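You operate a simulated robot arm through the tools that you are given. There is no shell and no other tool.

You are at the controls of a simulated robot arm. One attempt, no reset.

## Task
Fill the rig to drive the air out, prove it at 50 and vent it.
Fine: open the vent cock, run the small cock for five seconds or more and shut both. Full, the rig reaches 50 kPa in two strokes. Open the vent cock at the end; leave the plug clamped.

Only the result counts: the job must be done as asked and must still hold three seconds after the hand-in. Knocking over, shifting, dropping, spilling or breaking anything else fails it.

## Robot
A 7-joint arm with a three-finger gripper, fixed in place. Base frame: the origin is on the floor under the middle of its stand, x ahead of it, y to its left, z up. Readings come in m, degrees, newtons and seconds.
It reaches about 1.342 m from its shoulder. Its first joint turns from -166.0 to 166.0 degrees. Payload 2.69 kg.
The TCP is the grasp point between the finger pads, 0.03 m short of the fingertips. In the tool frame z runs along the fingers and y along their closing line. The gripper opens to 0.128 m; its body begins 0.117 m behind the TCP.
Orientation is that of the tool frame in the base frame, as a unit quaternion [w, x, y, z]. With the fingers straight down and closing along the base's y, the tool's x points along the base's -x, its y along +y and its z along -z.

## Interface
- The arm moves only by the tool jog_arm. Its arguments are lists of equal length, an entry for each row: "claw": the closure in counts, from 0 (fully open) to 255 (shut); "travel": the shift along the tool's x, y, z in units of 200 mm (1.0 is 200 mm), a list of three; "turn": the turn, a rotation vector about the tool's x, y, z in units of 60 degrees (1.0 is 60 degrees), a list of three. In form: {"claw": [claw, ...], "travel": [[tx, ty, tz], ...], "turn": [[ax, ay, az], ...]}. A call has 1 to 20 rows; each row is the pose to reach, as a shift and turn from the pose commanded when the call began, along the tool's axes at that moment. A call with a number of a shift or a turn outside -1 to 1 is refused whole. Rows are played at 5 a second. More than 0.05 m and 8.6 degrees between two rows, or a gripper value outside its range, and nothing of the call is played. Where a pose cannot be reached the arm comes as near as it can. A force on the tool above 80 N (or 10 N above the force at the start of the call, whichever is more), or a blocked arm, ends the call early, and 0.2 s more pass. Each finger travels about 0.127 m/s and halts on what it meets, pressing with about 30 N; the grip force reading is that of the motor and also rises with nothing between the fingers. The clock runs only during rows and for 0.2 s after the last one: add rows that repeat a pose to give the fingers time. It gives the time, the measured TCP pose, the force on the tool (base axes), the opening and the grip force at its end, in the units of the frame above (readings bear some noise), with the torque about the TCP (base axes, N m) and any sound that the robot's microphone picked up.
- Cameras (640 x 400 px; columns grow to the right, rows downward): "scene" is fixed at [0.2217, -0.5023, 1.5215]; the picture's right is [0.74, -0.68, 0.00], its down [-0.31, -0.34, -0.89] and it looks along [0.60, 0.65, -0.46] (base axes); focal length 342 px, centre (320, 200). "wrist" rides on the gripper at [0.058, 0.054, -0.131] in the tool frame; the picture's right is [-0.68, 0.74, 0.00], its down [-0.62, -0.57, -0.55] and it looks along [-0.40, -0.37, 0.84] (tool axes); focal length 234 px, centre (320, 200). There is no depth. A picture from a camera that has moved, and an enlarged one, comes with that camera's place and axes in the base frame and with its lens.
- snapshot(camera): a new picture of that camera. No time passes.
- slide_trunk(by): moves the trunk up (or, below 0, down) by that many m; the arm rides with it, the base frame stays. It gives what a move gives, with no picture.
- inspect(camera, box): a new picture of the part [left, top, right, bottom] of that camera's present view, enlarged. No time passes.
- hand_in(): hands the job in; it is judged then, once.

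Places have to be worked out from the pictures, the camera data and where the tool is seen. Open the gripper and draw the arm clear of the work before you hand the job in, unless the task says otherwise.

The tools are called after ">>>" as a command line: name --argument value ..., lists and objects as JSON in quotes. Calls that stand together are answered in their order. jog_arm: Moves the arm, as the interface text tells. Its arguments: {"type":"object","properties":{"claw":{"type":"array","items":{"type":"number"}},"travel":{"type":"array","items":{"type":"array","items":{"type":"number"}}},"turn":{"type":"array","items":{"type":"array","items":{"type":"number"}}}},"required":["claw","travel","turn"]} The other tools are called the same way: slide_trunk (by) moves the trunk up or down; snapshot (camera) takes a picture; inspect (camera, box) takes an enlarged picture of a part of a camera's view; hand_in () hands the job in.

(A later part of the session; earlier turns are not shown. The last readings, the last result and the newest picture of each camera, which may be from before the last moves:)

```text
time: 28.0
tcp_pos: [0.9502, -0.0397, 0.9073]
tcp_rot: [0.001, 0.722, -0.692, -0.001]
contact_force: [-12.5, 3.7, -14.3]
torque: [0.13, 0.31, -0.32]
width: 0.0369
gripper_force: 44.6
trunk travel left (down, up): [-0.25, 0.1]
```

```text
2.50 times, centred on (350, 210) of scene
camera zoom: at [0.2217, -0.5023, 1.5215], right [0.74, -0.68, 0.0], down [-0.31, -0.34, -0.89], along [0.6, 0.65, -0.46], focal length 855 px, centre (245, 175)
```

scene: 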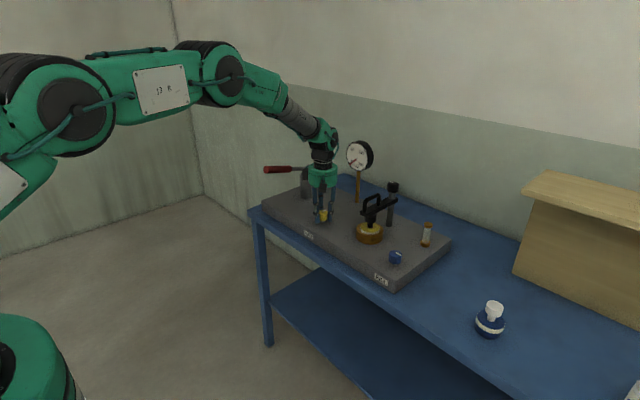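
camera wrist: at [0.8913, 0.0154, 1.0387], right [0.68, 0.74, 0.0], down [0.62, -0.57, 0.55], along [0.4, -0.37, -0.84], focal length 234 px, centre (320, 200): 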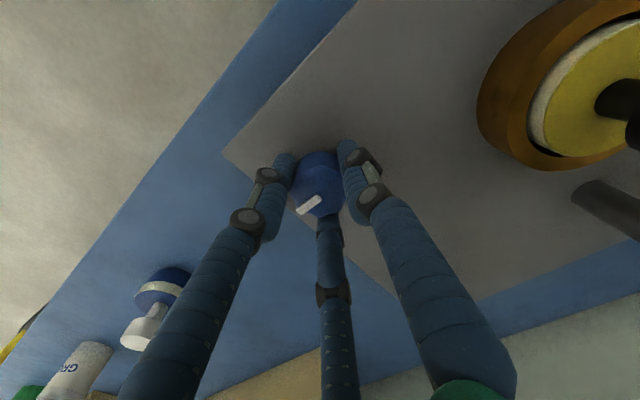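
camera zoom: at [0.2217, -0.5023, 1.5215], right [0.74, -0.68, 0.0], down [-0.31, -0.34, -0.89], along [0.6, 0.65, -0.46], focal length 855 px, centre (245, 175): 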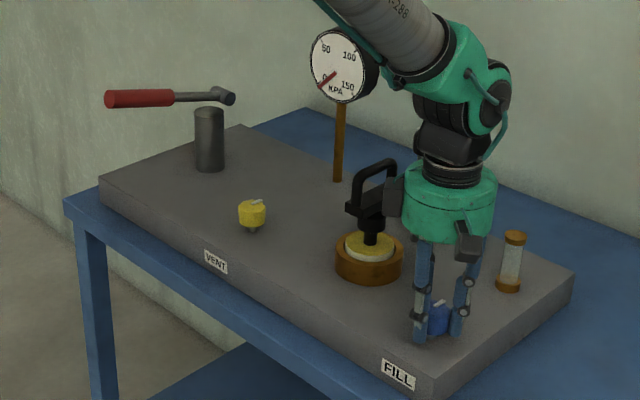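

The fill cock is at its stop (torque -0.32 N m) and the rig is undisturbed. I'll hold it open with the clock running to give well over five seconds.

>>> jog_arm --claw '[255, 255, 255, 255, 255, 255, 255, 255, 255, 255, 255, 255, 255, 255, 255, 255, 255, 255, 255, 255]' --travel '[[0, 0, 0], [0, 0, 0], [0, 0, 0], [0, 0, 0], [0, 0, 0], [0, 0, 0], [0, 0, 0], [0, 0, 0], [0, 0, 0], [0, 0, 0], [0, 0, 0], [0, 0, 0], [0, 0, 0], [0, 0, 0], [0, 0, 0], [0, 0, 0], [0, 0, 0], [0, 0, 0], [0, 0, 0], [0, 0, 0]]' --turn '[[0, 0, 0], [0, 0, 0], [0, 0, 0], [0, 0, 0], [0, 0, 0], [0, 0, 0], [0, 0, 0], [0, 0, 0], [0, 0, 0], [0, 0, 0], [0, 0, 0], [0, 0, 0], [0, 0, 0], [0, 0, 0], [0, 0, 0], [0, 0, 0], [0, 0, 0], [0, 0, 0], [0, 0, 0], [0, 0, 0]]'

>>> inspect --camera "scene" --box '[410, 205, 450, 255]'

>>> inspect --camera "scene" --box '[270, 140, 450, 280]'

```text
time: 32.2
tcp_pos: [0.9501, -0.0396, 0.9083]
tcp_rot: [0.001, 0.722, -0.692, 0.0]
contact_force: [-16.4, 3.7, -13.8]
torque: [0.07, 0.37, -0.04]
width: 0.0369
gripper_force: 44.8
trunk travel left (down, up): [-0.25, 0.1]
```

```text
8.00 times, centred on (430, 230) of scene
camera zoom: at [0.2217, -0.5023, 1.5215], right [0.74, -0.68, 0.0], down [-0.31, -0.34, -0.89], along [0.6, 0.65, -0.46], focal length 2737 px, centre (-560, -40)
```

zoom: 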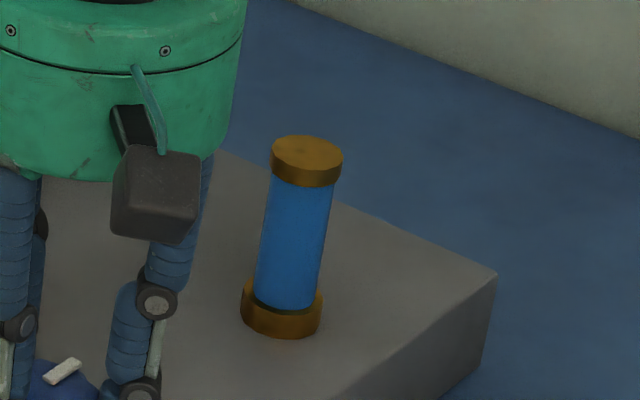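

```text
2.86 times, centred on (360, 210) of scene
camera zoom: at [0.2217, -0.5023, 1.5215], right [0.74, -0.68, 0.0], down [-0.31, -0.34, -0.89], along [0.6, 0.65, -0.46], focal length 978 px, centre (206, 171)
```

zoom: 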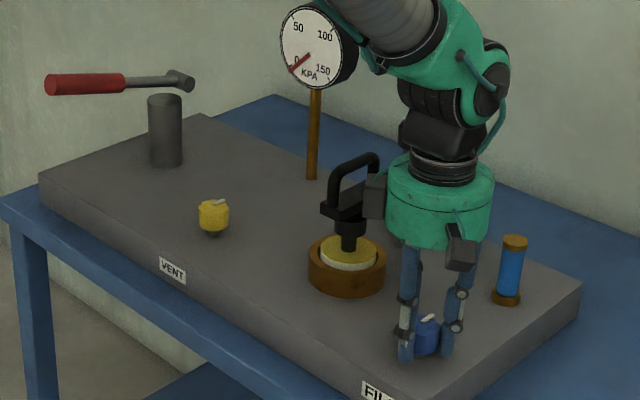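

The sight glass has turned blue (full). I'll hold a little longer and then start shutting the fill cock clockwise.

>>> jog_arm --claw '[255, 255, 255, 255, 255, 255, 255, 255, 255, 255, 255, 255, 255, 255, 255, 255, 255]' --travel '[[0, 0, 0], [0, 0, 0], [0, 0, 0], [0, 0, 0], [0, 0, 0], [0, 0, 0], [0, 0, 0], [0, 0, 0], [0, 0, 0], [0, 0, 0], [0, 0, 0], [0, 0, 0], [0, 0, 0], [0, 0, 0], [0, 0, 0], [0, 0, 0], [0, 0, 0]]' --turn '[[0, 0, 0], [0, 0, 0], [0, 0, 0], [0, 0, 0], [0, 0, 0], [0, 0, 0], [0, 0, 0], [0, 0, 0], [0, 0, 0.12], [0, 0, 0.24], [0, 0, 0.36], [0, 0, 0.48], [0, 0, 0.6], [0, 0, 0.72], [0, 0, 0.84], [0, 0, 0.96], [0, 0, 1.0]]'

>>> inspect --camera "scene" --box '[370, 200, 450, 270]'

```text
time: 35.8
tcp_pos: [0.9491, -0.0399, 0.9087]
tcp_rot: [0.0, -0.277, 0.961, 0.0]
contact_force: [-15.1, -1.5, -13.0]
torque: [-0.12, 0.24, 0.01]
width: 0.0372
gripper_force: 44.8
trunk travel left (down, up): [-0.25, 0.1]
```

```text
5.71 times, centred on (410, 235) of scene
camera zoom: at [0.2217, -0.5023, 1.5215], right [0.74, -0.68, 0.0], down [-0.31, -0.34, -0.89], along [0.6, 0.65, -0.46], focal length 1955 px, centre (-194, 0)
```

zoom: 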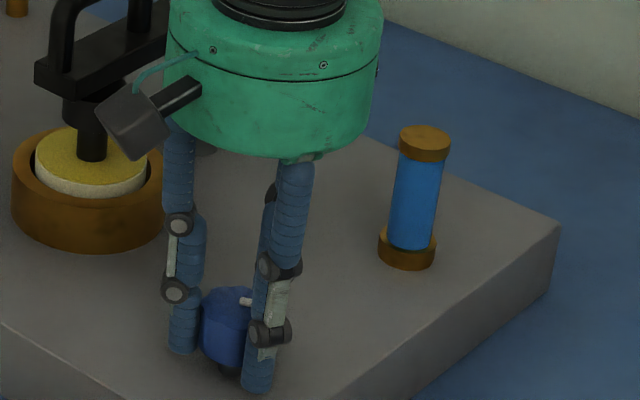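

Another ~32° remains; I'll turn a few degrees beyond to press against the shut stop.

>>> jog_arm --claw '[255, 255, 255, 255, 255, 255, 255, 255]' --travel '[[0, 0, 0], [0, 0, 0], [0, 0, 0], [0, 0, 0], [0, 0, 0], [0, 0, 0], [0, 0, 0], [0, 0, 0]]' --turn '[[0, 0, 0.12], [0, 0, 0.24], [0, 0, 0.36], [0, 0, 0.48], [0, 0, 0.56], [0, 0, 0.62], [0, 0, 0.64], [0, 0, 0.64]]'

>>> inspect --camera "scene" --box '[370, 200, 450, 270]'

>>> inspect --camera "wrist" --box '[240, 120, 400, 240]'

```text
time: 37.6
tcp_pos: [0.9504, -0.0395, 0.909]
tcp_rot: [0.0, 0.053, 0.999, 0.0]
contact_force: [-7.8, 1.9, -5.3]
torque: [-0.01, 0.14, 0.55]
width: 0.0368
gripper_force: 45.1
trunk travel left (down, up): [-0.25, 0.1]
```

```text
5.71 times, centred on (410, 235) of scene
camera zoom: at [0.2217, -0.5023, 1.5215], right [0.74, -0.68, 0.0], down [-0.31, -0.34, -0.89], along [0.6, 0.65, -0.46], focal length 1955 px, centre (-194, 0)
```

zoom: 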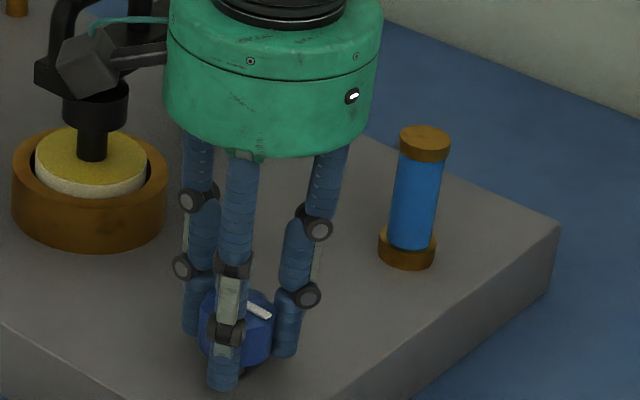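

```text
3.33 times, centred on (320, 180) of wrist
camera zoom: at [0.8969, 0.0212, 1.0396], right [0.75, 0.66, 0.0], down [0.55, -0.63, 0.55], along [0.36, -0.41, -0.84], focal length 781 px, centre (320, 267)
```

zoom: 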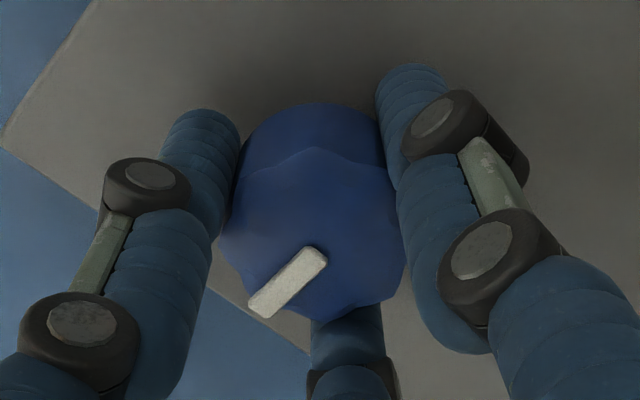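

The fill cock is back at its shut stop (torque +0.55 N m, pointer at -y). I'll release it and rise straight up.

>>> jog_arm --claw '[160, 80, 80, 80, 80, 80, 80, 80, 80, 80, 80]' --travel '[[0, 0, 0], [0, 0, 0], [0, 0, 0], [0, 0, -0.12], [0, 0, -0.28], [0, 0, -0.44], [0, 0, -0.6], [0, 0, -0.76], [0, 0, -0.92], [0, 0, -0.98], [0, 0, -0.98]]' --turn '[[0, 0, 0], [0, 0, 0], [0, 0, 0], [0, 0, 0], [0, 0, 0], [0, 0, 0], [0, 0, 0], [0, 0, -0.05], [0, 0, -0.1], [0, 0, -0.1], [0, 0, -0.1]]'

>>> inspect --camera "scene" --box '[310, 180, 450, 280]'

```text
time: 40.0
tcp_pos: [0.9524, -0.0406, 1.1046]
tcp_rot: [0.0, 0.001, 1.0, 0.0]
contact_force: [0.4, 0.2, -1.1]
torque: [-0.01, -0.02, -0.01]
width: 0.0876
gripper_force: 0.0
trunk travel left (down, up): [-0.25, 0.1]
```

```text
4.00 times, centred on (380, 230) of scene
camera zoom: at [0.2217, -0.5023, 1.5215], right [0.74, -0.68, 0.0], down [-0.31, -0.34, -0.89], along [0.6, 0.65, -0.46], focal length 1368 px, centre (80, 80)
```

zoom: 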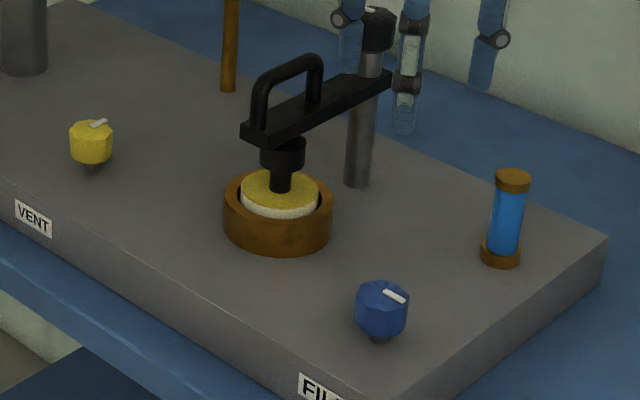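

The fill cock is shut, the sight glass stays blue, and the vent is still open. I'll travel back toward the vent cock, pre-turning the wrist 90° counter-clockwise so I can close it clockwise.

>>> jog_arm --claw '[80, 80, 80, 80, 80, 80, 80, 80, 80, 80]' --travel '[[-0.002, 0.09, 0], [-0.004, 0.18, 0], [-0.006, 0.27, 0], [-0.008, 0.37, 0], [-0.01, 0.46, 0], [-0.012, 0.55, 0], [-0.014, 0.65, 0], [-0.016, 0.74, 0], [-0.018, 0.83, 0], [-0.018, 0.83, 0]]' --turn '[[0, 0, -0.12], [0, 0, -0.23], [0, 0, -0.34], [0, 0, -0.45], [0, 0, -0.56], [0, 0, -0.67], [0, 0, -0.78], [0, 0, -0.89], [0, 0, -1.0], [0, 0, -1.0]]'

>>> jog_arm --claw '[80, 80, 80, 80, 80, 80, 80]' --travel '[[-0.145, 0.08, 0], [-0.29, 0.16, 0], [-0.436, 0.24, 0], [-0.58, 0.32, 0], [-0.65, 0.36, 0], [-0.726, 0.3985, 0], [-0.726, 0.3985, 0]]' --turn '[[0, 0, -0.1], [0, 0, -0.2], [0, 0, -0.3], [0, 0, -0.4], [0, 0, -0.47], [0, 0, -0.5], [0, 0, -0.5]]'

>>> snapshot --camera "wrist"

```text
time: 42.2
tcp_pos: [0.9533, 0.1271, 1.1054]
tcp_rot: [0.0, -0.501, 0.865, 0.001]
contact_force: [-0.5, -0.7, 0.2]
torque: [-0.01, 0.04, 0.03]
width: 0.0879
gripper_force: 0.2
trunk travel left (down, up): [-0.25, 0.1]
```

```text
time: 43.8
tcp_pos: [0.9562, 0.2923, 1.1044]
tcp_rot: [0.0, 0.708, -0.706, 0.0]
contact_force: [0.0, 0.7, 0.0]
torque: [-0.03, -0.02, 0.0]
width: 0.0876
gripper_force: 0.0
trunk travel left (down, up): [-0.25, 0.1]
```

```text
taken
camera wrist: at [0.9023, 0.236, 1.2348], right [-0.74, 0.68, 0.0], down [0.57, 0.62, 0.55], along [0.37, 0.4, -0.84], focal length 234 px, centre (320, 200)
```

wrist: 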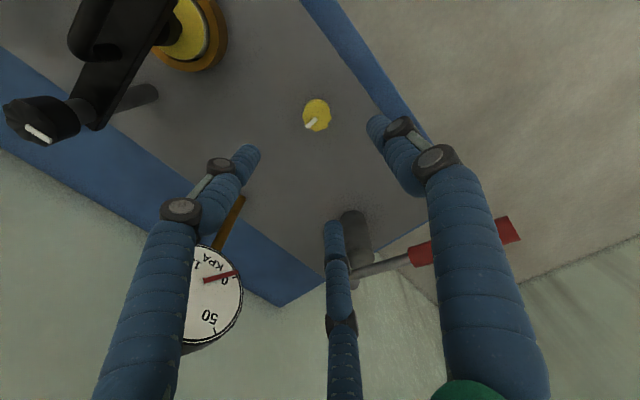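

I am above the vent cock at the quarter-turned orientation. I'll correct by about 2 mm and descend to z≈0.99 to check alignment.

>>> jog_arm --claw '[80, 80, 80, 80, 80]' --travel '[[0.007, -0.01, 0.16], [0.007, -0.01, 0.32], [0.007, -0.01, 0.48], [0.007, -0.01, 0.56], [0.007, -0.01, 0.56]]' --turn '[[0, 0, 0], [0, 0, 0], [0, 0, 0], [0, 0, 0], [0, 0, 0]]'

>>> inspect --camera "wrist" --box '[200, 90, 440, 250]'

```text
time: 45.0
tcp_pos: [0.9607, 0.2913, 0.9941]
tcp_rot: [0.0, -0.707, 0.707, 0.0]
contact_force: [-1.0, 0.4, 0.1]
torque: [-0.03, -0.02, -0.02]
width: 0.0879
gripper_force: 0.0
trunk travel left (down, up): [-0.25, 0.1]
```

```text
2.50 times, centred on (320, 170) of wrist
camera zoom: at [0.9069, 0.2344, 1.1247], right [-0.74, 0.68, 0.0], down [0.57, 0.62, 0.55], along [0.37, 0.4, -0.84], focal length 585 px, centre (320, 275)
```

zoom: 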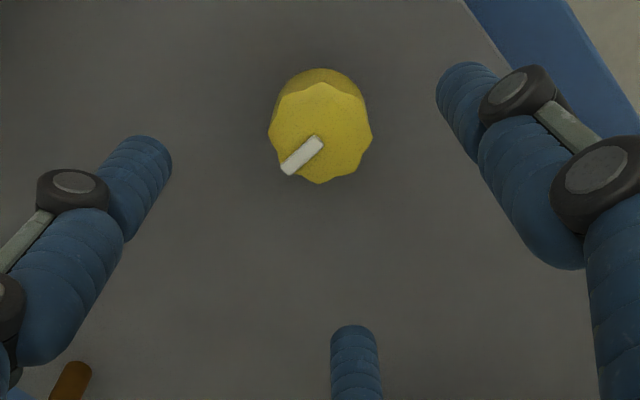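

Accounting for the small image bias seen on both earlier grasps, I am within about 1.5 mm of centre. I'll descend to z≈0.908 around the vent knob and close.

>>> jog_arm --claw '[80, 80, 80, 80, 120, 160, 200, 255, 255, 255]' --travel '[[0, 0.0075, 0.14], [0, 0.0075, 0.28], [0, 0.0075, 0.42], [0, 0.0075, 0.42], [0, 0.0075, 0.42], [0, 0.0075, 0.42], [0, 0.0075, 0.42], [0, 0.0075, 0.42], [0, 0.0075, 0.42], [0, 0.0075, 0.42]]' --turn '[[0, 0, 0], [0, 0, 0], [0, 0, 0], [0, 0, 0], [0, 0, 0], [0, 0, 0], [0, 0, 0], [0, 0, 0], [0, 0, 0], [0, 0, 0]]'

>>> snapshot --camera "wrist"

```text
time: 47.2
tcp_pos: [0.9598, 0.2894, 0.911]
tcp_rot: [0.0, -0.707, 0.708, 0.0]
contact_force: [7.2, -6.3, -1.8]
torque: [-0.26, -0.26, -0.01]
width: 0.037
gripper_force: 45.0
trunk travel left (down, up): [-0.25, 0.1]
```

```text
taken
camera wrist: at [0.9056, 0.2333, 1.0421], right [-0.74, 0.68, 0.0], down [0.57, 0.62, 0.55], along [0.37, 0.4, -0.84], focal length 234 px, centre (320, 200)
```

wrist: 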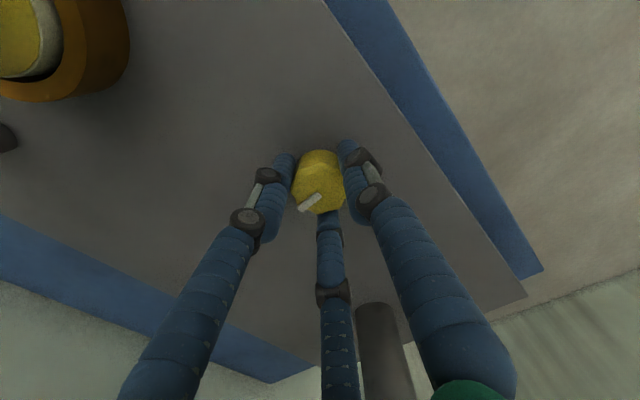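

Well-centred grip with small loads. I'll turn clockwise 60° toward shut.

>>> jog_arm --claw '[255, 255, 255, 255, 255, 255, 255, 255, 255]' --travel '[[0, 0, 0], [0, 0, 0], [0, 0, 0], [0, 0, 0], [0, 0, 0], [0, 0, 0], [0, 0, 0], [0, 0, 0], [0, 0, 0]]' --turn '[[0, 0, 0.12], [0, 0, 0.24], [0, 0, 0.36], [0, 0, 0.48], [0, 0, 0.6], [0, 0, 0.72], [0, 0, 0.84], [0, 0, 0.96], [0, 0, 1.0]]'

>>> jog_arm --claw '[255, 255, 255, 255, 255, 255, 255]' --travel '[[0, 0, 0], [0, 0, 0], [0, 0, 0], [0, 0, 0], [0, 0, 0], [0, 0, 0], [0, 0, 0]]' --turn '[[0, 0, 0.12], [0, 0, 0.24], [0, 0, 0.36], [0, 0, 0.48], [0, 0, 0.56], [0, 0, 0.6], [0, 0, 0.6]]'

>>> inspect --camera "scene" --box '[290, 180, 350, 230]'

>>> inspect --camera "wrist" --box '[240, 120, 400, 240]'

```text
time: 49.2
tcp_pos: [0.9597, 0.2892, 0.9125]
tcp_rot: [0.002, -0.258, 0.966, 0.001]
contact_force: [19.5, -17.6, 26.2]
torque: [-0.7, -0.37, -0.05]
width: 0.0371
gripper_force: 45.4
trunk travel left (down, up): [-0.25, 0.1]
```

```text
time: 50.8
tcp_pos: [0.9598, 0.2911, 0.9095]
tcp_rot: [0.0, 0.052, 0.999, 0.001]
contact_force: [44.5, -7.5, 19.9]
torque: [-0.2, -1.15, 0.42]
width: 0.0371
gripper_force: 45.0
trunk travel left (down, up): [-0.25, 0.1]
```

```text
8.00 times, centred on (320, 205) of scene
camera zoom: at [0.2217, -0.5023, 1.5215], right [0.74, -0.68, 0.0], down [-0.31, -0.34, -0.89], along [0.6, 0.65, -0.46], focal length 2737 px, centre (320, 160)
```

zoom: 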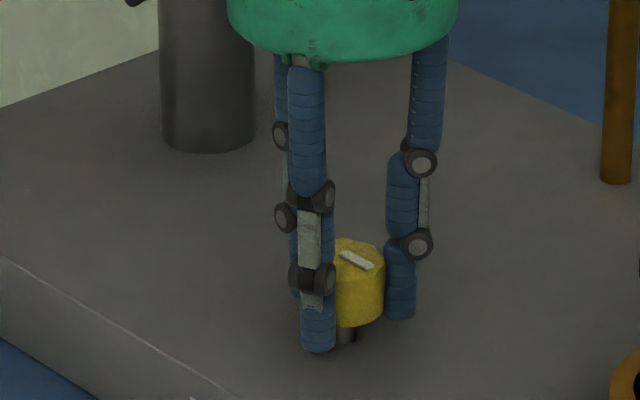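

```text
3.33 times, centred on (320, 180) of wrist
camera zoom: at [0.9063, 0.3512, 1.0403], right [0.75, 0.66, 0.0], down [0.55, -0.63, 0.55], along [0.36, -0.41, -0.84], focal length 781 px, centre (320, 267)
```

zoom: 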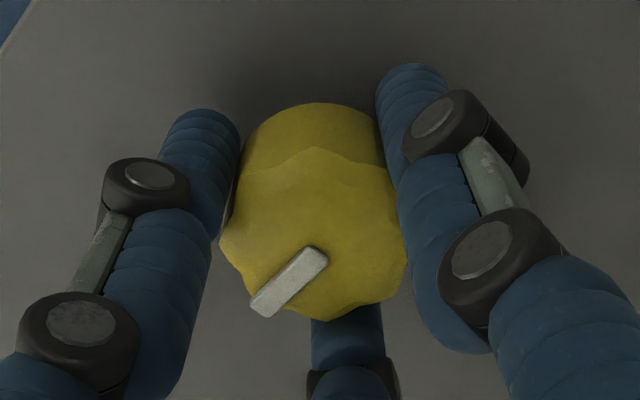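

The vent cock is against its shut stop (torque +0.42 N m, pointer at -y), with some side load. I'll ease the side load, release, and rise.

>>> jog_arm --claw '[255, 255, 160, 60, 0, 0, 0, 0, 0, 0, 0, 0, 0]' --travel '[[-0.01, 0, 0], [-0.02, 0, 0], [-0.02, 0, 0], [-0.02, 0, 0], [-0.02, 0, 0], [-0.02, 0, -0.12], [-0.02, 0, -0.28], [-0.02, 0, -0.44], [-0.02, 0, -0.6], [-0.02, 0, -0.76], [-0.02, 0, -0.92], [-0.02, 0, -1.0], [-0.02, 0, -1.0]]' --turn '[[0, 0, 0], [0, 0, 0], [0, 0, 0], [0, 0, 0], [0, 0, 0], [0, 0, 0], [0, 0, 0], [0, 0, 0], [0, 0, 0], [0, 0, -0.03], [0, 0, -0.06], [0, 0, -0.1], [0, 0, -0.1]]'

>>> inspect --camera "scene" --box '[240, 130, 460, 290]'

>>> snapshot --camera "wrist"

```text
time: 53.6
tcp_pos: [0.9612, 0.2903, 1.1103]
tcp_rot: [0.0, 0.0, 1.0, 0.0]
contact_force: [0.5, -0.1, -0.8]
torque: [0.03, 0.02, 0.01]
width: 0.1281
gripper_force: 0.1
trunk travel left (down, up): [-0.25, 0.1]
```

```text
2.50 times, centred on (350, 210) of scene
camera zoom: at [0.2217, -0.5023, 1.5215], right [0.74, -0.68, 0.0], down [-0.31, -0.34, -0.89], along [0.6, 0.65, -0.46], focal length 855 px, centre (245, 175)
```

zoom: 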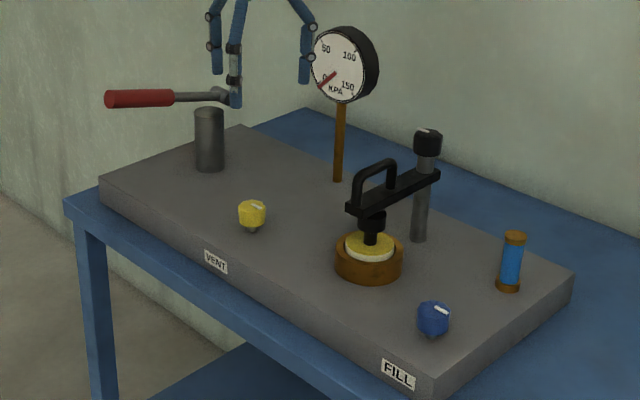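

```text
taken
camera wrist: at [0.9016, 0.3461, 1.2407], right [0.68, 0.74, 0.0], down [0.62, -0.57, 0.55], along [0.4, -0.37, -0.84], focal length 234 px, centre (320, 200)
```

wrist: 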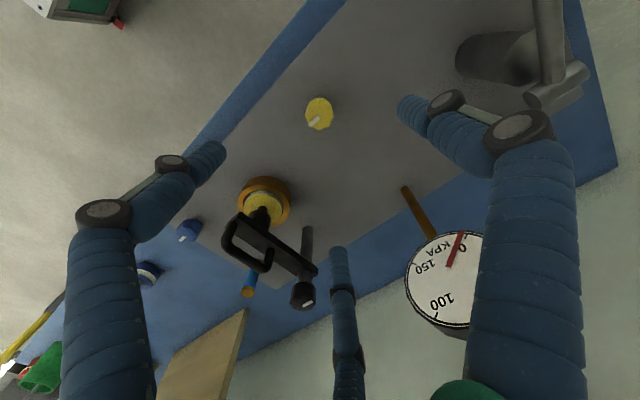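

Both cocks show shut and the rig is full. I'll rise and move over the pump lever's grip, staying high, to measure it.

>>> jog_arm --claw '[0, 0, 0, 0, 0, 0, 0, 0, 0]' --travel '[[0, 0, -0.2], [0, 0, -0.4], [0.02, 0.12, -0.5], [0.05, 0.3, -0.5], [0.09, 0.48, -0.5], [0.13, 0.66, -0.5], [0.17, 0.83, -0.5], [0.2, 0.98, -0.5], [0.2, 0.98, -0.5]]' --turn '[[0, 0, 0], [0, 0, 0], [0, 0, 0], [0, 0, 0], [0, 0, 0], [0, 0, 0], [0, 0, 0], [0, 0, 0], [0, 0, 0]]'

>>> snapshot --camera "wrist"

>>> inspect --camera "scene" --box '[240, 90, 360, 220]'

```text
time: 55.6
tcp_pos: [0.9209, 0.4865, 1.2094]
tcp_rot: [0.0, 0.0, 1.0, 0.0]
contact_force: [0.5, 0.3, -0.5]
torque: [-0.04, -0.01, -0.02]
width: 0.1281
gripper_force: 0.0
trunk travel left (down, up): [-0.25, 0.1]
```

```text
taken
camera wrist: at [0.862, 0.5423, 1.3398], right [0.68, 0.74, 0.0], down [0.62, -0.57, 0.55], along [0.4, -0.37, -0.84], focal length 234 px, centre (320, 200)
```

wrist: 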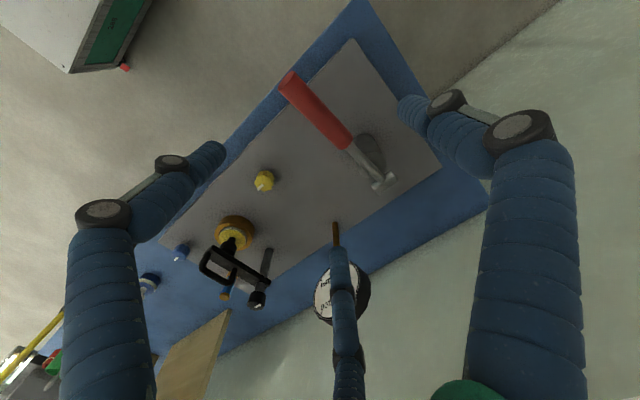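

```text
3.08 times, centred on (300, 155) of scene
camera zoom: at [0.2217, -0.5023, 1.5215], right [0.74, -0.68, 0.0], down [-0.31, -0.34, -0.89], along [0.6, 0.65, -0.46], focal length 1053 px, centre (382, 338)
```

zoom: 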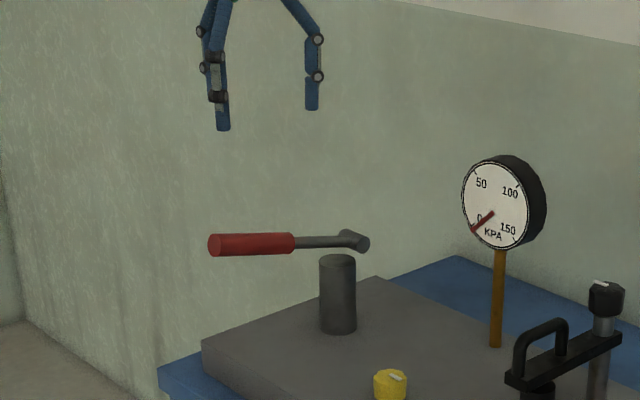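

The whole lever is visible from above now; I'll enlarge it.

>>> inspect --camera "wrist" --box '[260, 60, 420, 200]'

```text
2.86 times, centred on (340, 130) of wrist
camera zoom: at [0.862, 0.5423, 1.3398], right [0.68, 0.74, 0.0], down [0.62, -0.57, 0.55], along [0.4, -0.37, -0.84], focal length 669 px, centre (263, 400)
```

zoom: 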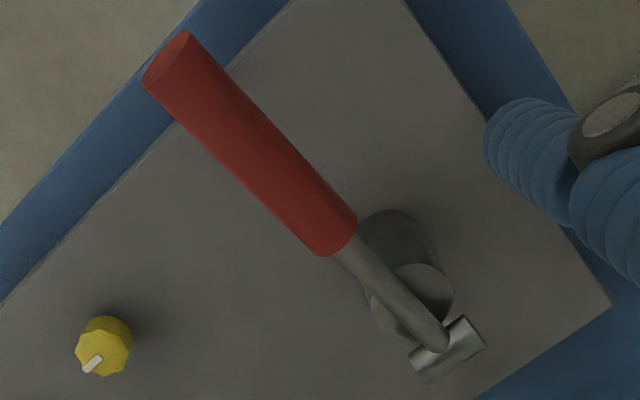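

The lever lies along x at y≈0.492, pivot near (1.075, 0.99 high), the red grip from (0.862, z 1.045) to (0.972, z 1.015), about 14° up. I'll align above x≈0.905 and descend to z≈1.12 to check.

>>> jog_arm --claw '[0, 0, 0, 0, 0]' --travel '[[0.03, 0.01, 0.12], [0.06, 0.02, 0.24], [0.08, 0.026, 0.36], [0.08, 0.026, 0.45], [0.08, 0.026, 0.45]]' --turn '[[0, 0, 0], [0, 0, 0], [0, 0, 0], [0, 0, 0], [0, 0, 0]]'

>>> snapshot --camera "wrist"

>>> inspect --camera "scene" --box '[240, 110, 360, 220]'

```text
time: 56.8
tcp_pos: [0.9058, 0.4923, 1.1194]
tcp_rot: [0.0, 0.0, 1.0, 0.0]
contact_force: [0.5, 0.1, -0.2]
torque: [0.01, 0.01, 0.01]
width: 0.1282
gripper_force: 0.0
trunk travel left (down, up): [-0.25, 0.1]
```

```text
taken
camera wrist: at [0.8473, 0.5476, 1.2503], right [0.68, 0.74, 0.0], down [0.62, -0.57, 0.55], along [0.4, -0.37, -0.84], focal length 234 px, centre (320, 200)
```

wrist: 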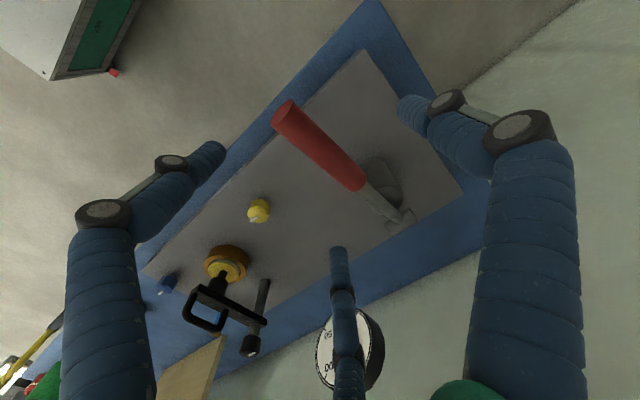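

```text
3.64 times, centred on (300, 165) of scene
camera zoom: at [0.2217, -0.5023, 1.5215], right [0.74, -0.68, 0.0], down [-0.31, -0.34, -0.89], along [0.6, 0.65, -0.46], focal length 1244 px, centre (393, 327)
```

zoom: 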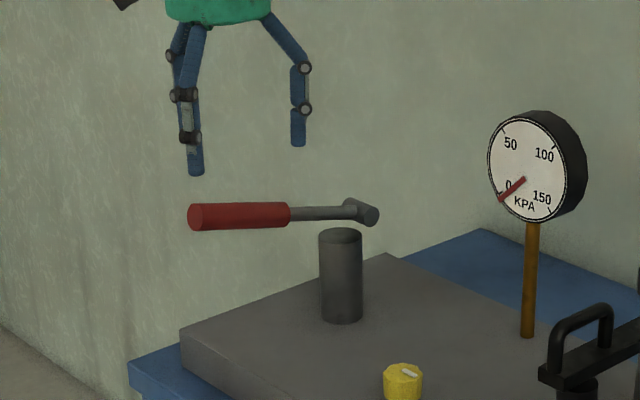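

The grip end refines to about (0.859, 0.493, 1.04). I'll lower the open fingers around the grip to TCP z≈1.035.

>>> jog_arm --claw '[0, 0, 0, 0]' --travel '[[0, 0, 0.15], [0, 0, 0.3], [0, 0, 0.42], [0, 0, 0.42]]' --turn '[[0, 0, 0], [0, 0, 0], [0, 0, 0], [0, 0, 0]]'

>>> snapshot --camera "wrist"

>>> inspect --camera "scene" --box '[250, 110, 350, 200]'

```text
time: 57.8
tcp_pos: [0.9043, 0.4913, 1.0345]
tcp_rot: [0.0, 0.0, 1.0, 0.0]
contact_force: [-0.4, 0.4, -0.2]
torque: [-0.02, 0.04, 0.0]
width: 0.128
gripper_force: 0.1
trunk travel left (down, up): [-0.25, 0.1]
```

```text
taken
camera wrist: at [0.8456, 0.5465, 1.1653], right [0.68, 0.74, 0.0], down [0.62, -0.57, 0.55], along [0.4, -0.37, -0.84], focal length 234 px, centre (320, 200)
```

wrist: 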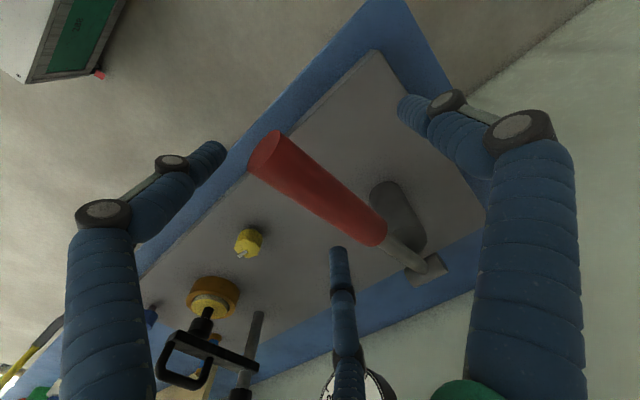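

```text
4.44 times, centred on (300, 155) of scene
camera zoom: at [0.2217, -0.5023, 1.5215], right [0.74, -0.68, 0.0], down [-0.31, -0.34, -0.89], along [0.6, 0.65, -0.46], focal length 1520 px, centre (409, 400)
```

zoom: 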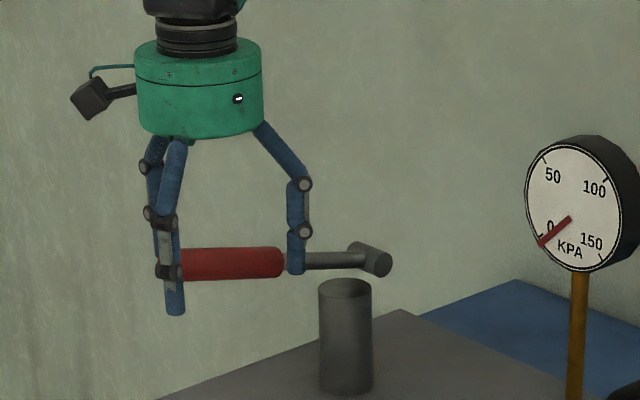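

The grip passes almost exactly through the TCP. I'll close the fingers on it.

>>> jog_arm --claw '[60, 120, 160, 200, 255, 255, 255]' --travel '[[0, 0.005, 0.01], [0, 0.005, 0.01], [0, 0.005, 0.01], [0, 0.005, 0.01], [0, 0.005, 0.01], [0, 0.005, 0.01], [0, 0.005, 0.01]]' --turn '[[0, 0, 0], [0, 0, 0], [0, 0, 0], [0, 0, 0], [0, 0, 0], [0, 0, 0], [0, 0, 0]]'

>>> snapshot --camera "wrist"

>>> inspect --camera "scene" --box '[250, 110, 350, 200]'

```text
time: 59.4
tcp_pos: [0.9041, 0.4822, 1.0319]
tcp_rot: [-0.001, 0.002, 1.0, -0.001]
contact_force: [-11.4, -78.1, -2.8]
torque: [-0.09, 0.99, 0.08]
width: 0.0405
gripper_force: 44.9
trunk travel left (down, up): [-0.25, 0.1]
```

```text
taken
camera wrist: at [0.8467, 0.5389, 1.1628], right [0.68, 0.73, 0.0], down [0.62, -0.57, 0.55], along [0.4, -0.37, -0.84], focal length 234 px, centre (320, 200)
```

wrist: 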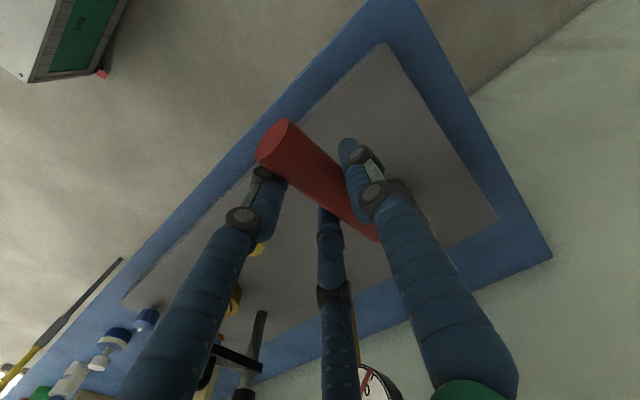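

```text
4.44 times, centred on (300, 155) of scene
camera zoom: at [0.2217, -0.5023, 1.5215], right [0.74, -0.68, 0.0], down [-0.31, -0.34, -0.89], along [0.6, 0.65, -0.46], focal length 1520 px, centre (409, 400)
```

zoom: 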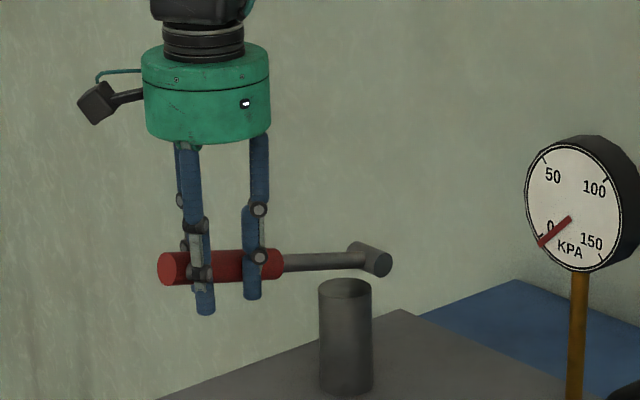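

Because the three fingers close radially, the grasp wants the TCP about 1 cm further in -y (side load -78 N). I'll shift the command 10 mm in -y to relieve it.

>>> jog_arm --claw '[255, 255, 255, 255]' --travel '[[0.005, -0.02, 0], [0.007, -0.04, 0], [0.008, -0.05, 0], [0.008, -0.05, 0]]' --turn '[[0, 0, 0], [0, 0, 0], [0, 0, 0], [0, 0, 0]]'

>>> inspect --camera "wrist" --box '[220, 90, 420, 260]'

>>> inspect --camera "scene" --box '[260, 145, 330, 205]'

```text
time: 60.4
tcp_pos: [0.9049, 0.4829, 1.0342]
tcp_rot: [0.001, 0.0, 1.0, 0.002]
contact_force: [11.0, -14.7, -10.1]
torque: [-0.09, 1.33, -0.85]
width: 0.0398
gripper_force: 45.4
trunk travel left (down, up): [-0.25, 0.1]
```

```text
2.35 times, centred on (320, 175) of wrist
camera zoom: at [0.8463, 0.5378, 1.1648], right [0.68, 0.74, 0.0], down [0.61, -0.57, 0.55], along [0.41, -0.37, -0.84], focal length 551 px, centre (320, 259)
```

zoom: 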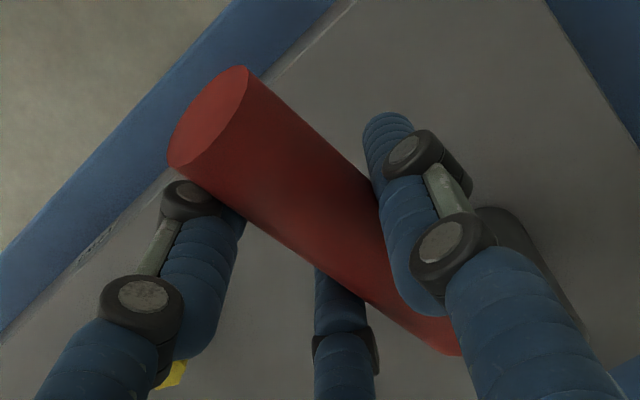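

```text
6.67 times, centred on (295, 175) of scene
camera zoom: at [0.2217, -0.5023, 1.5215], right [0.74, -0.68, 0.0], down [-0.31, -0.34, -0.89], along [0.6, 0.65, -0.46], focal length 2281 px, centre (487, 367)
```

zoom: 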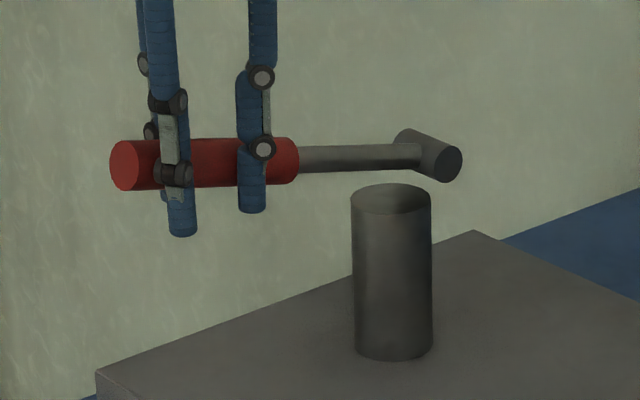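

The load is down to about 15 N and the grip is firm. I'll start the first down-stroke along the arc about the pivot: 10° first, then check gauge and forces.

>>> jog_arm --claw '[255, 255, 255, 255, 255]' --travel '[[0.009, -0.005, 0.037], [0.016, -0.01, 0.075], [0.021, -0.01, 0.113], [0.025, -0.01, 0.151], [0.025, -0.01, 0.151]]' --turn '[[0, -0.0417, 0], [0, -0.0833, 0], [0, -0.125, 0], [0, -0.1667, 0], [0, -0.1667, 0]]'

>>> inspect --camera "scene" --box '[250, 130, 380, 220]'

```text
time: 61.6
tcp_pos: [0.9, 0.484, 1.0038]
tcp_rot: [0.087, 0.0, 0.996, 0.0]
contact_force: [10.2, 37.3, -1.5]
torque: [0.09, 0.36, -0.54]
width: 0.0402
gripper_force: 45.1
trunk travel left (down, up): [-0.25, 0.1]
```

```text
4.44 times, centred on (315, 175) of scene
camera zoom: at [0.2217, -0.5023, 1.5215], right [0.74, -0.68, 0.0], down [-0.31, -0.34, -0.89], along [0.6, 0.65, -0.46], focal length 1520 px, centre (342, 311)
```

zoom: 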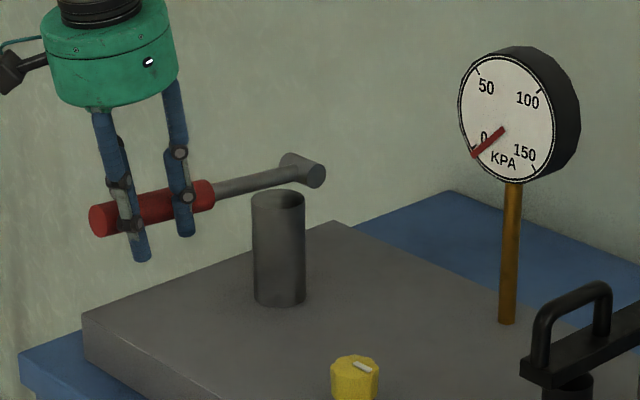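

The lever follows with little resistance; the gauge still reads 0. I'll undo about 1.4 mm of the y shift and continue 10° further down.

>>> jog_arm --claw '[255, 255, 255, 255, 255]' --travel '[[0.009, 0.004, 0.037], [0.016, 0.007, 0.075], [0.021, 0.007, 0.113], [0.025, 0.007, 0.151], [0.025, 0.007, 0.151]]' --turn '[[0, -0.0417, 0], [0, -0.0833, 0], [0, -0.125, 0], [0, -0.1667, 0], [0, -0.1667, 0]]'

>>> inspect --camera "scene" --box '[250, 130, 380, 220]'

```text
time: 62.8
tcp_pos: [0.901, 0.4837, 0.9724]
tcp_rot: [0.175, 0.0, 0.985, 0.0]
contact_force: [16.9, 42.3, 4.6]
torque: [0.12, -0.2, -0.44]
width: 0.0398
gripper_force: 45.1
trunk travel left (down, up): [-0.25, 0.1]
```

```text
4.44 times, centred on (315, 175) of scene
camera zoom: at [0.2217, -0.5023, 1.5215], right [0.74, -0.68, 0.0], down [-0.31, -0.34, -0.89], along [0.6, 0.65, -0.46], focal length 1520 px, centre (342, 311)
```

zoom: 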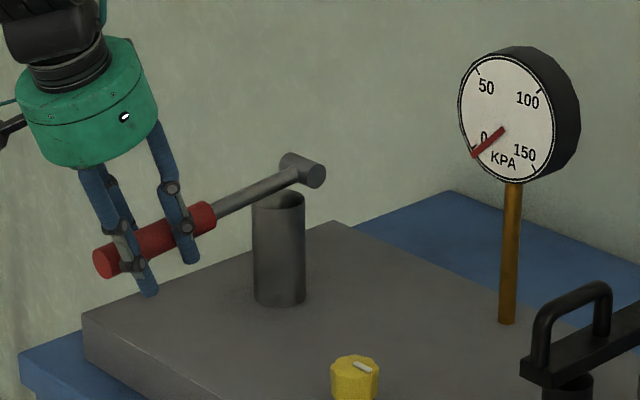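

Lever now near -6°, gauge still 0. I'll continue 10° more, adding 3 mm in +y to relieve the side load.

>>> jog_arm --claw '[255, 255, 255, 255, 255]' --travel '[[0.009, 0.005, 0.037], [0.016, 0.01, 0.075], [0.021, 0.015, 0.113], [0.025, 0.015, 0.151], [0.025, 0.015, 0.151]]' --turn '[[0, -0.0417, 0], [0, -0.0833, 0], [0, -0.125, 0], [0, -0.1667, 0], [0, -0.1667, 0]]'

>>> inspect --camera "scene" --box '[250, 130, 380, 220]'

```text
time: 64.0
tcp_pos: [0.9052, 0.4831, 0.9464]
tcp_rot: [0.26, 0.002, 0.966, 0.0]
contact_force: [-0.6, 0.8, 38.2]
torque: [0.36, 0.01, -0.62]
width: 0.0404
gripper_force: 44.9
trunk travel left (down, up): [-0.25, 0.1]
```

```text
4.44 times, centred on (315, 175) of scene
camera zoom: at [0.2217, -0.5023, 1.5215], right [0.74, -0.68, 0.0], down [-0.31, -0.34, -0.89], along [0.6, 0.65, -0.46], focal length 1520 px, centre (342, 311)
```

zoom: 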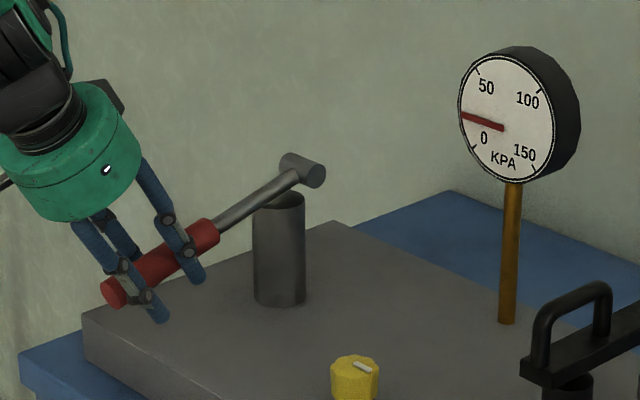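

The gauge jumped to about 25 kPa at the bottom of the stroke with 38 N of resistance: one stroke done. I'll raise the lever back 30° along the arc.

>>> jog_arm --claw '[255, 255, 255, 255, 255, 255, 255]' --travel '[[-0.0225, 0, -0.073], [-0.051, 0, -0.144], [-0.086, 0, -0.2125], [-0.1265, 0, -0.277], [-0.1725, 0, -0.3385], [-0.224, 0, -0.3955], [-0.224, 0, -0.3955]]' --turn '[[0, 0.0833, 0], [0, 0.1667, 0], [0, 0.25, 0], [0, 0.3333, 0], [0, 0.4167, 0], [0, 0.5, 0], [0, 0.5, 0]]'

>>> inspect --camera "scene" --box '[250, 130, 380, 220]'

```text
time: 65.6
tcp_pos: [0.9024, 0.482, 1.0321]
tcp_rot: [-0.002, 0.0, 1.0, -0.001]
contact_force: [-15.0, -5.8, -2.7]
torque: [-0.11, 1.08, -0.46]
width: 0.0398
gripper_force: 45.5
trunk travel left (down, up): [-0.25, 0.1]
```

```text
4.44 times, centred on (315, 175) of scene
camera zoom: at [0.2217, -0.5023, 1.5215], right [0.74, -0.68, 0.0], down [-0.31, -0.34, -0.89], along [0.6, 0.65, -0.46], focal length 1520 px, centre (342, 311)
```

zoom: 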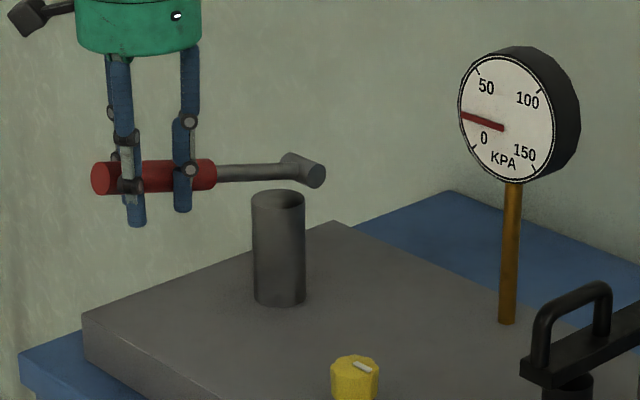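

The gauge holds at 25 and the lever is back at its start position. I'll make the second down-stroke of 30°.

>>> jog_arm --claw '[255, 255, 255, 255, 255, 255, 255, 255]' --travel '[[0.016, 0, 0.075], [0.025, 0, 0.151], [0.028, 0, 0.2275], [0.024, 0, 0.304], [0.0135, 0, 0.3795], [0.005, 0, 0.417], [-0.004, 0, 0.4545], [-0.004, 0, 0.4545]]' --turn '[[0, -0.0833, 0], [0, -0.1667, 0], [0, -0.25, 0], [0, -0.3333, 0], [0, -0.4167, 0], [0, -0.4583, 0], [0, -0.5, 0], [0, -0.5, 0]]'

>>> inspect --camera "scene" --box '[250, 130, 380, 220]'

```text
time: 67.4
tcp_pos: [0.9048, 0.4819, 0.9444]
tcp_rot: [0.26, 0.0, 0.966, 0.001]
contact_force: [-42.5, -18.2, 7.3]
torque: [0.15, -0.3, -0.91]
width: 0.0408
gripper_force: 44.7
trunk travel left (down, up): [-0.25, 0.1]
```

```text
4.44 times, centred on (315, 175) of scene
camera zoom: at [0.2217, -0.5023, 1.5215], right [0.74, -0.68, 0.0], down [-0.31, -0.34, -0.89], along [0.6, 0.65, -0.46], focal length 1520 px, centre (342, 311)
```

zoom: 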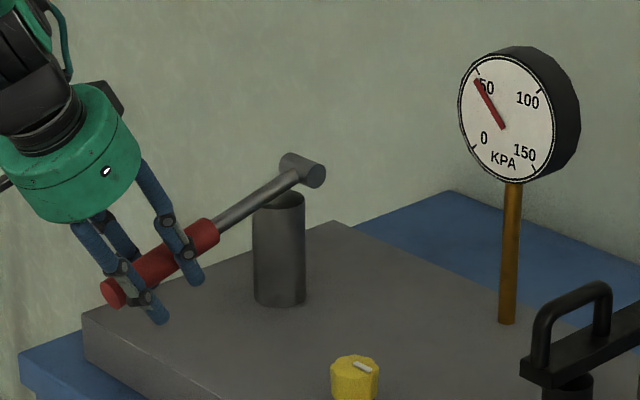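

The gauge now points at 50. I'll read it enlarged, then raise the lever back to its rest position along the same arc.

>>> inspect --camera "scene" --box '[335, 130, 385, 180]'

>>> jog_arm --claw '[255, 255, 255, 255, 255, 255, 255]' --travel '[[-0.0225, 0, -0.073], [-0.051, 0, -0.144], [-0.086, 0, -0.2125], [-0.1265, 0, -0.277], [-0.1725, 0, -0.3385], [-0.224, 0, -0.3955], [-0.224, 0, -0.3955]]' --turn '[[0, 0.0833, 0], [0, 0.1667, 0], [0, 0.25, 0], [0, 0.3333, 0], [0, 0.4167, 0], [0, 0.5, 0], [0, 0.5, 0]]'

>>> inspect --camera "scene" --box '[250, 130, 380, 220]'

>>> inspect --camera "scene" --box '[335, 130, 385, 180]'

```text
8.00 times, centred on (360, 155) of scene
camera zoom: at [0.2217, -0.5023, 1.5215], right [0.74, -0.68, 0.0], down [-0.31, -0.34, -0.89], along [0.6, 0.65, -0.46], focal length 2737 px, centre (0, 560)
```

zoom: 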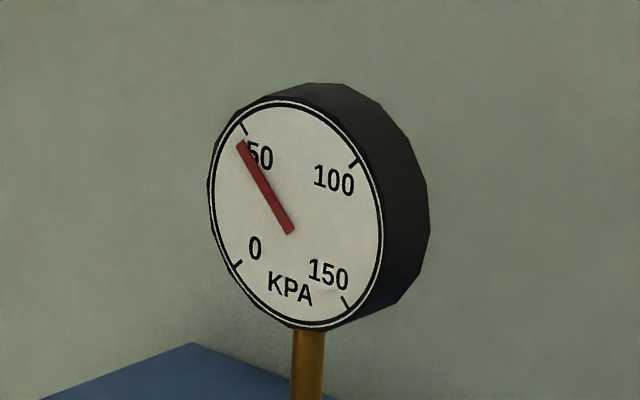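

```text
time: 69.0
tcp_pos: [0.9047, 0.4824, 1.0325]
tcp_rot: [-0.001, 0.001, 1.0, -0.001]
contact_force: [-17.0, -17.5, 0.6]
torque: [-0.27, -0.08, -0.6]
width: 0.0401
gripper_force: 45.0
trunk travel left (down, up): [-0.25, 0.1]
```

```text
4.44 times, centred on (315, 175) of scene
camera zoom: at [0.2217, -0.5023, 1.5215], right [0.74, -0.68, 0.0], down [-0.31, -0.34, -0.89], along [0.6, 0.65, -0.46], focal length 1520 px, centre (342, 311)
```

zoom: 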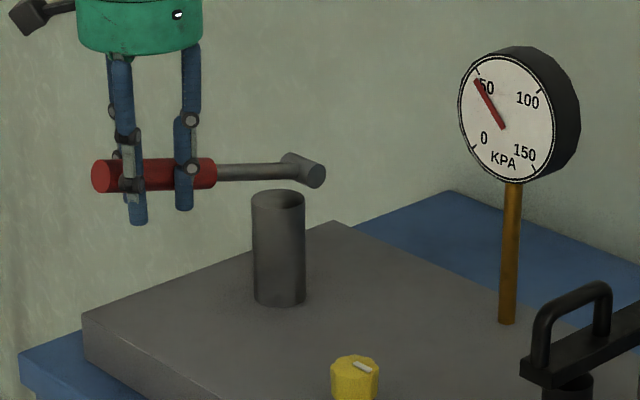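

```text
8.00 times, centred on (360, 155) of scene
camera zoom: at [0.2217, -0.5023, 1.5215], right [0.74, -0.68, 0.0], down [-0.31, -0.34, -0.89], along [0.6, 0.65, -0.46], focal length 2737 px, centre (0, 560)
```

zoom: 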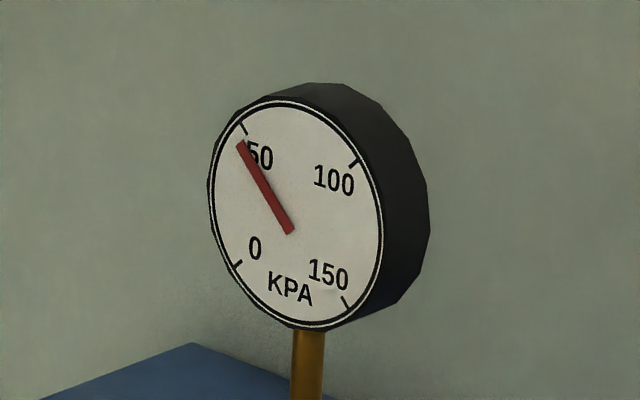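

The gauge reads 50 and holds steady with the lever back up. I'll release the grip, wait, and rise clear.

>>> jog_arm --claw '[200, 120, 40, 0, 0, 0, 0, 0, 0, 0, 0, 0]' --travel '[[0, 0, 0], [0, 0, 0], [0, 0, 0], [0, 0, 0], [0, 0, 0], [0, 0, -0.1], [0, 0, -0.25], [0, 0, -0.42], [0, 0, -0.6], [0, 0, -0.78], [0, 0, -0.9], [0, 0, -0.9]]' --turn '[[0, 0, 0], [0, 0, 0], [0, 0, 0], [0, 0, 0], [0, 0, 0], [0, 0, 0], [0, 0, 0], [0, 0, 0], [0, 0, 0], [0, 0, 0], [0, 0, 0], [0, 0, 0]]'

>>> inspect --camera "scene" --box '[240, 130, 460, 290]'

>>> inspect --camera "scene" --box '[335, 130, 385, 180]'

```text
time: 71.6
tcp_pos: [0.9063, 0.4838, 1.2149]
tcp_rot: [0.0, 0.0, 1.0, 0.0]
contact_force: [-1.3, -0.7, 0.8]
torque: [0.0, 0.03, 0.0]
width: 0.1282
gripper_force: 0.0
trunk travel left (down, up): [-0.25, 0.1]
```

```text
2.50 times, centred on (350, 210) of scene
camera zoom: at [0.2217, -0.5023, 1.5215], right [0.74, -0.68, 0.0], down [-0.31, -0.34, -0.89], along [0.6, 0.65, -0.46], focal length 855 px, centre (245, 175)
```

zoom: 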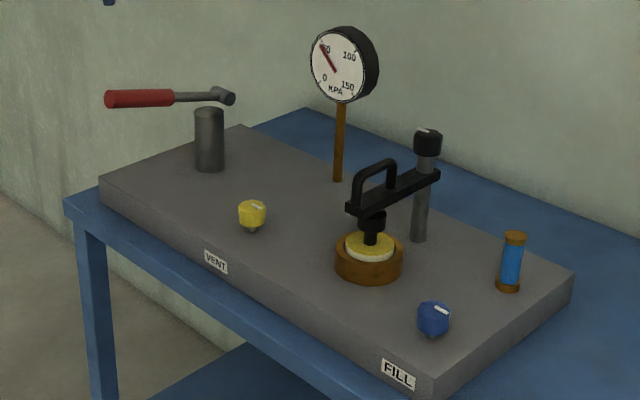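

```text
8.00 times, centred on (360, 155) of scene
camera zoom: at [0.2217, -0.5023, 1.5215], right [0.74, -0.68, 0.0], down [-0.31, -0.34, -0.89], along [0.6, 0.65, -0.46], focal length 2737 px, centre (0, 560)
```

zoom: 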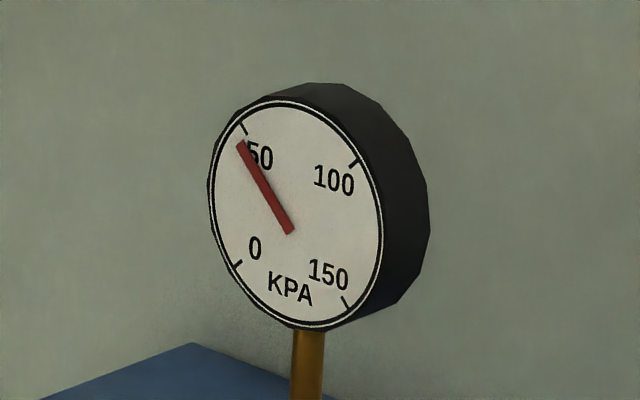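

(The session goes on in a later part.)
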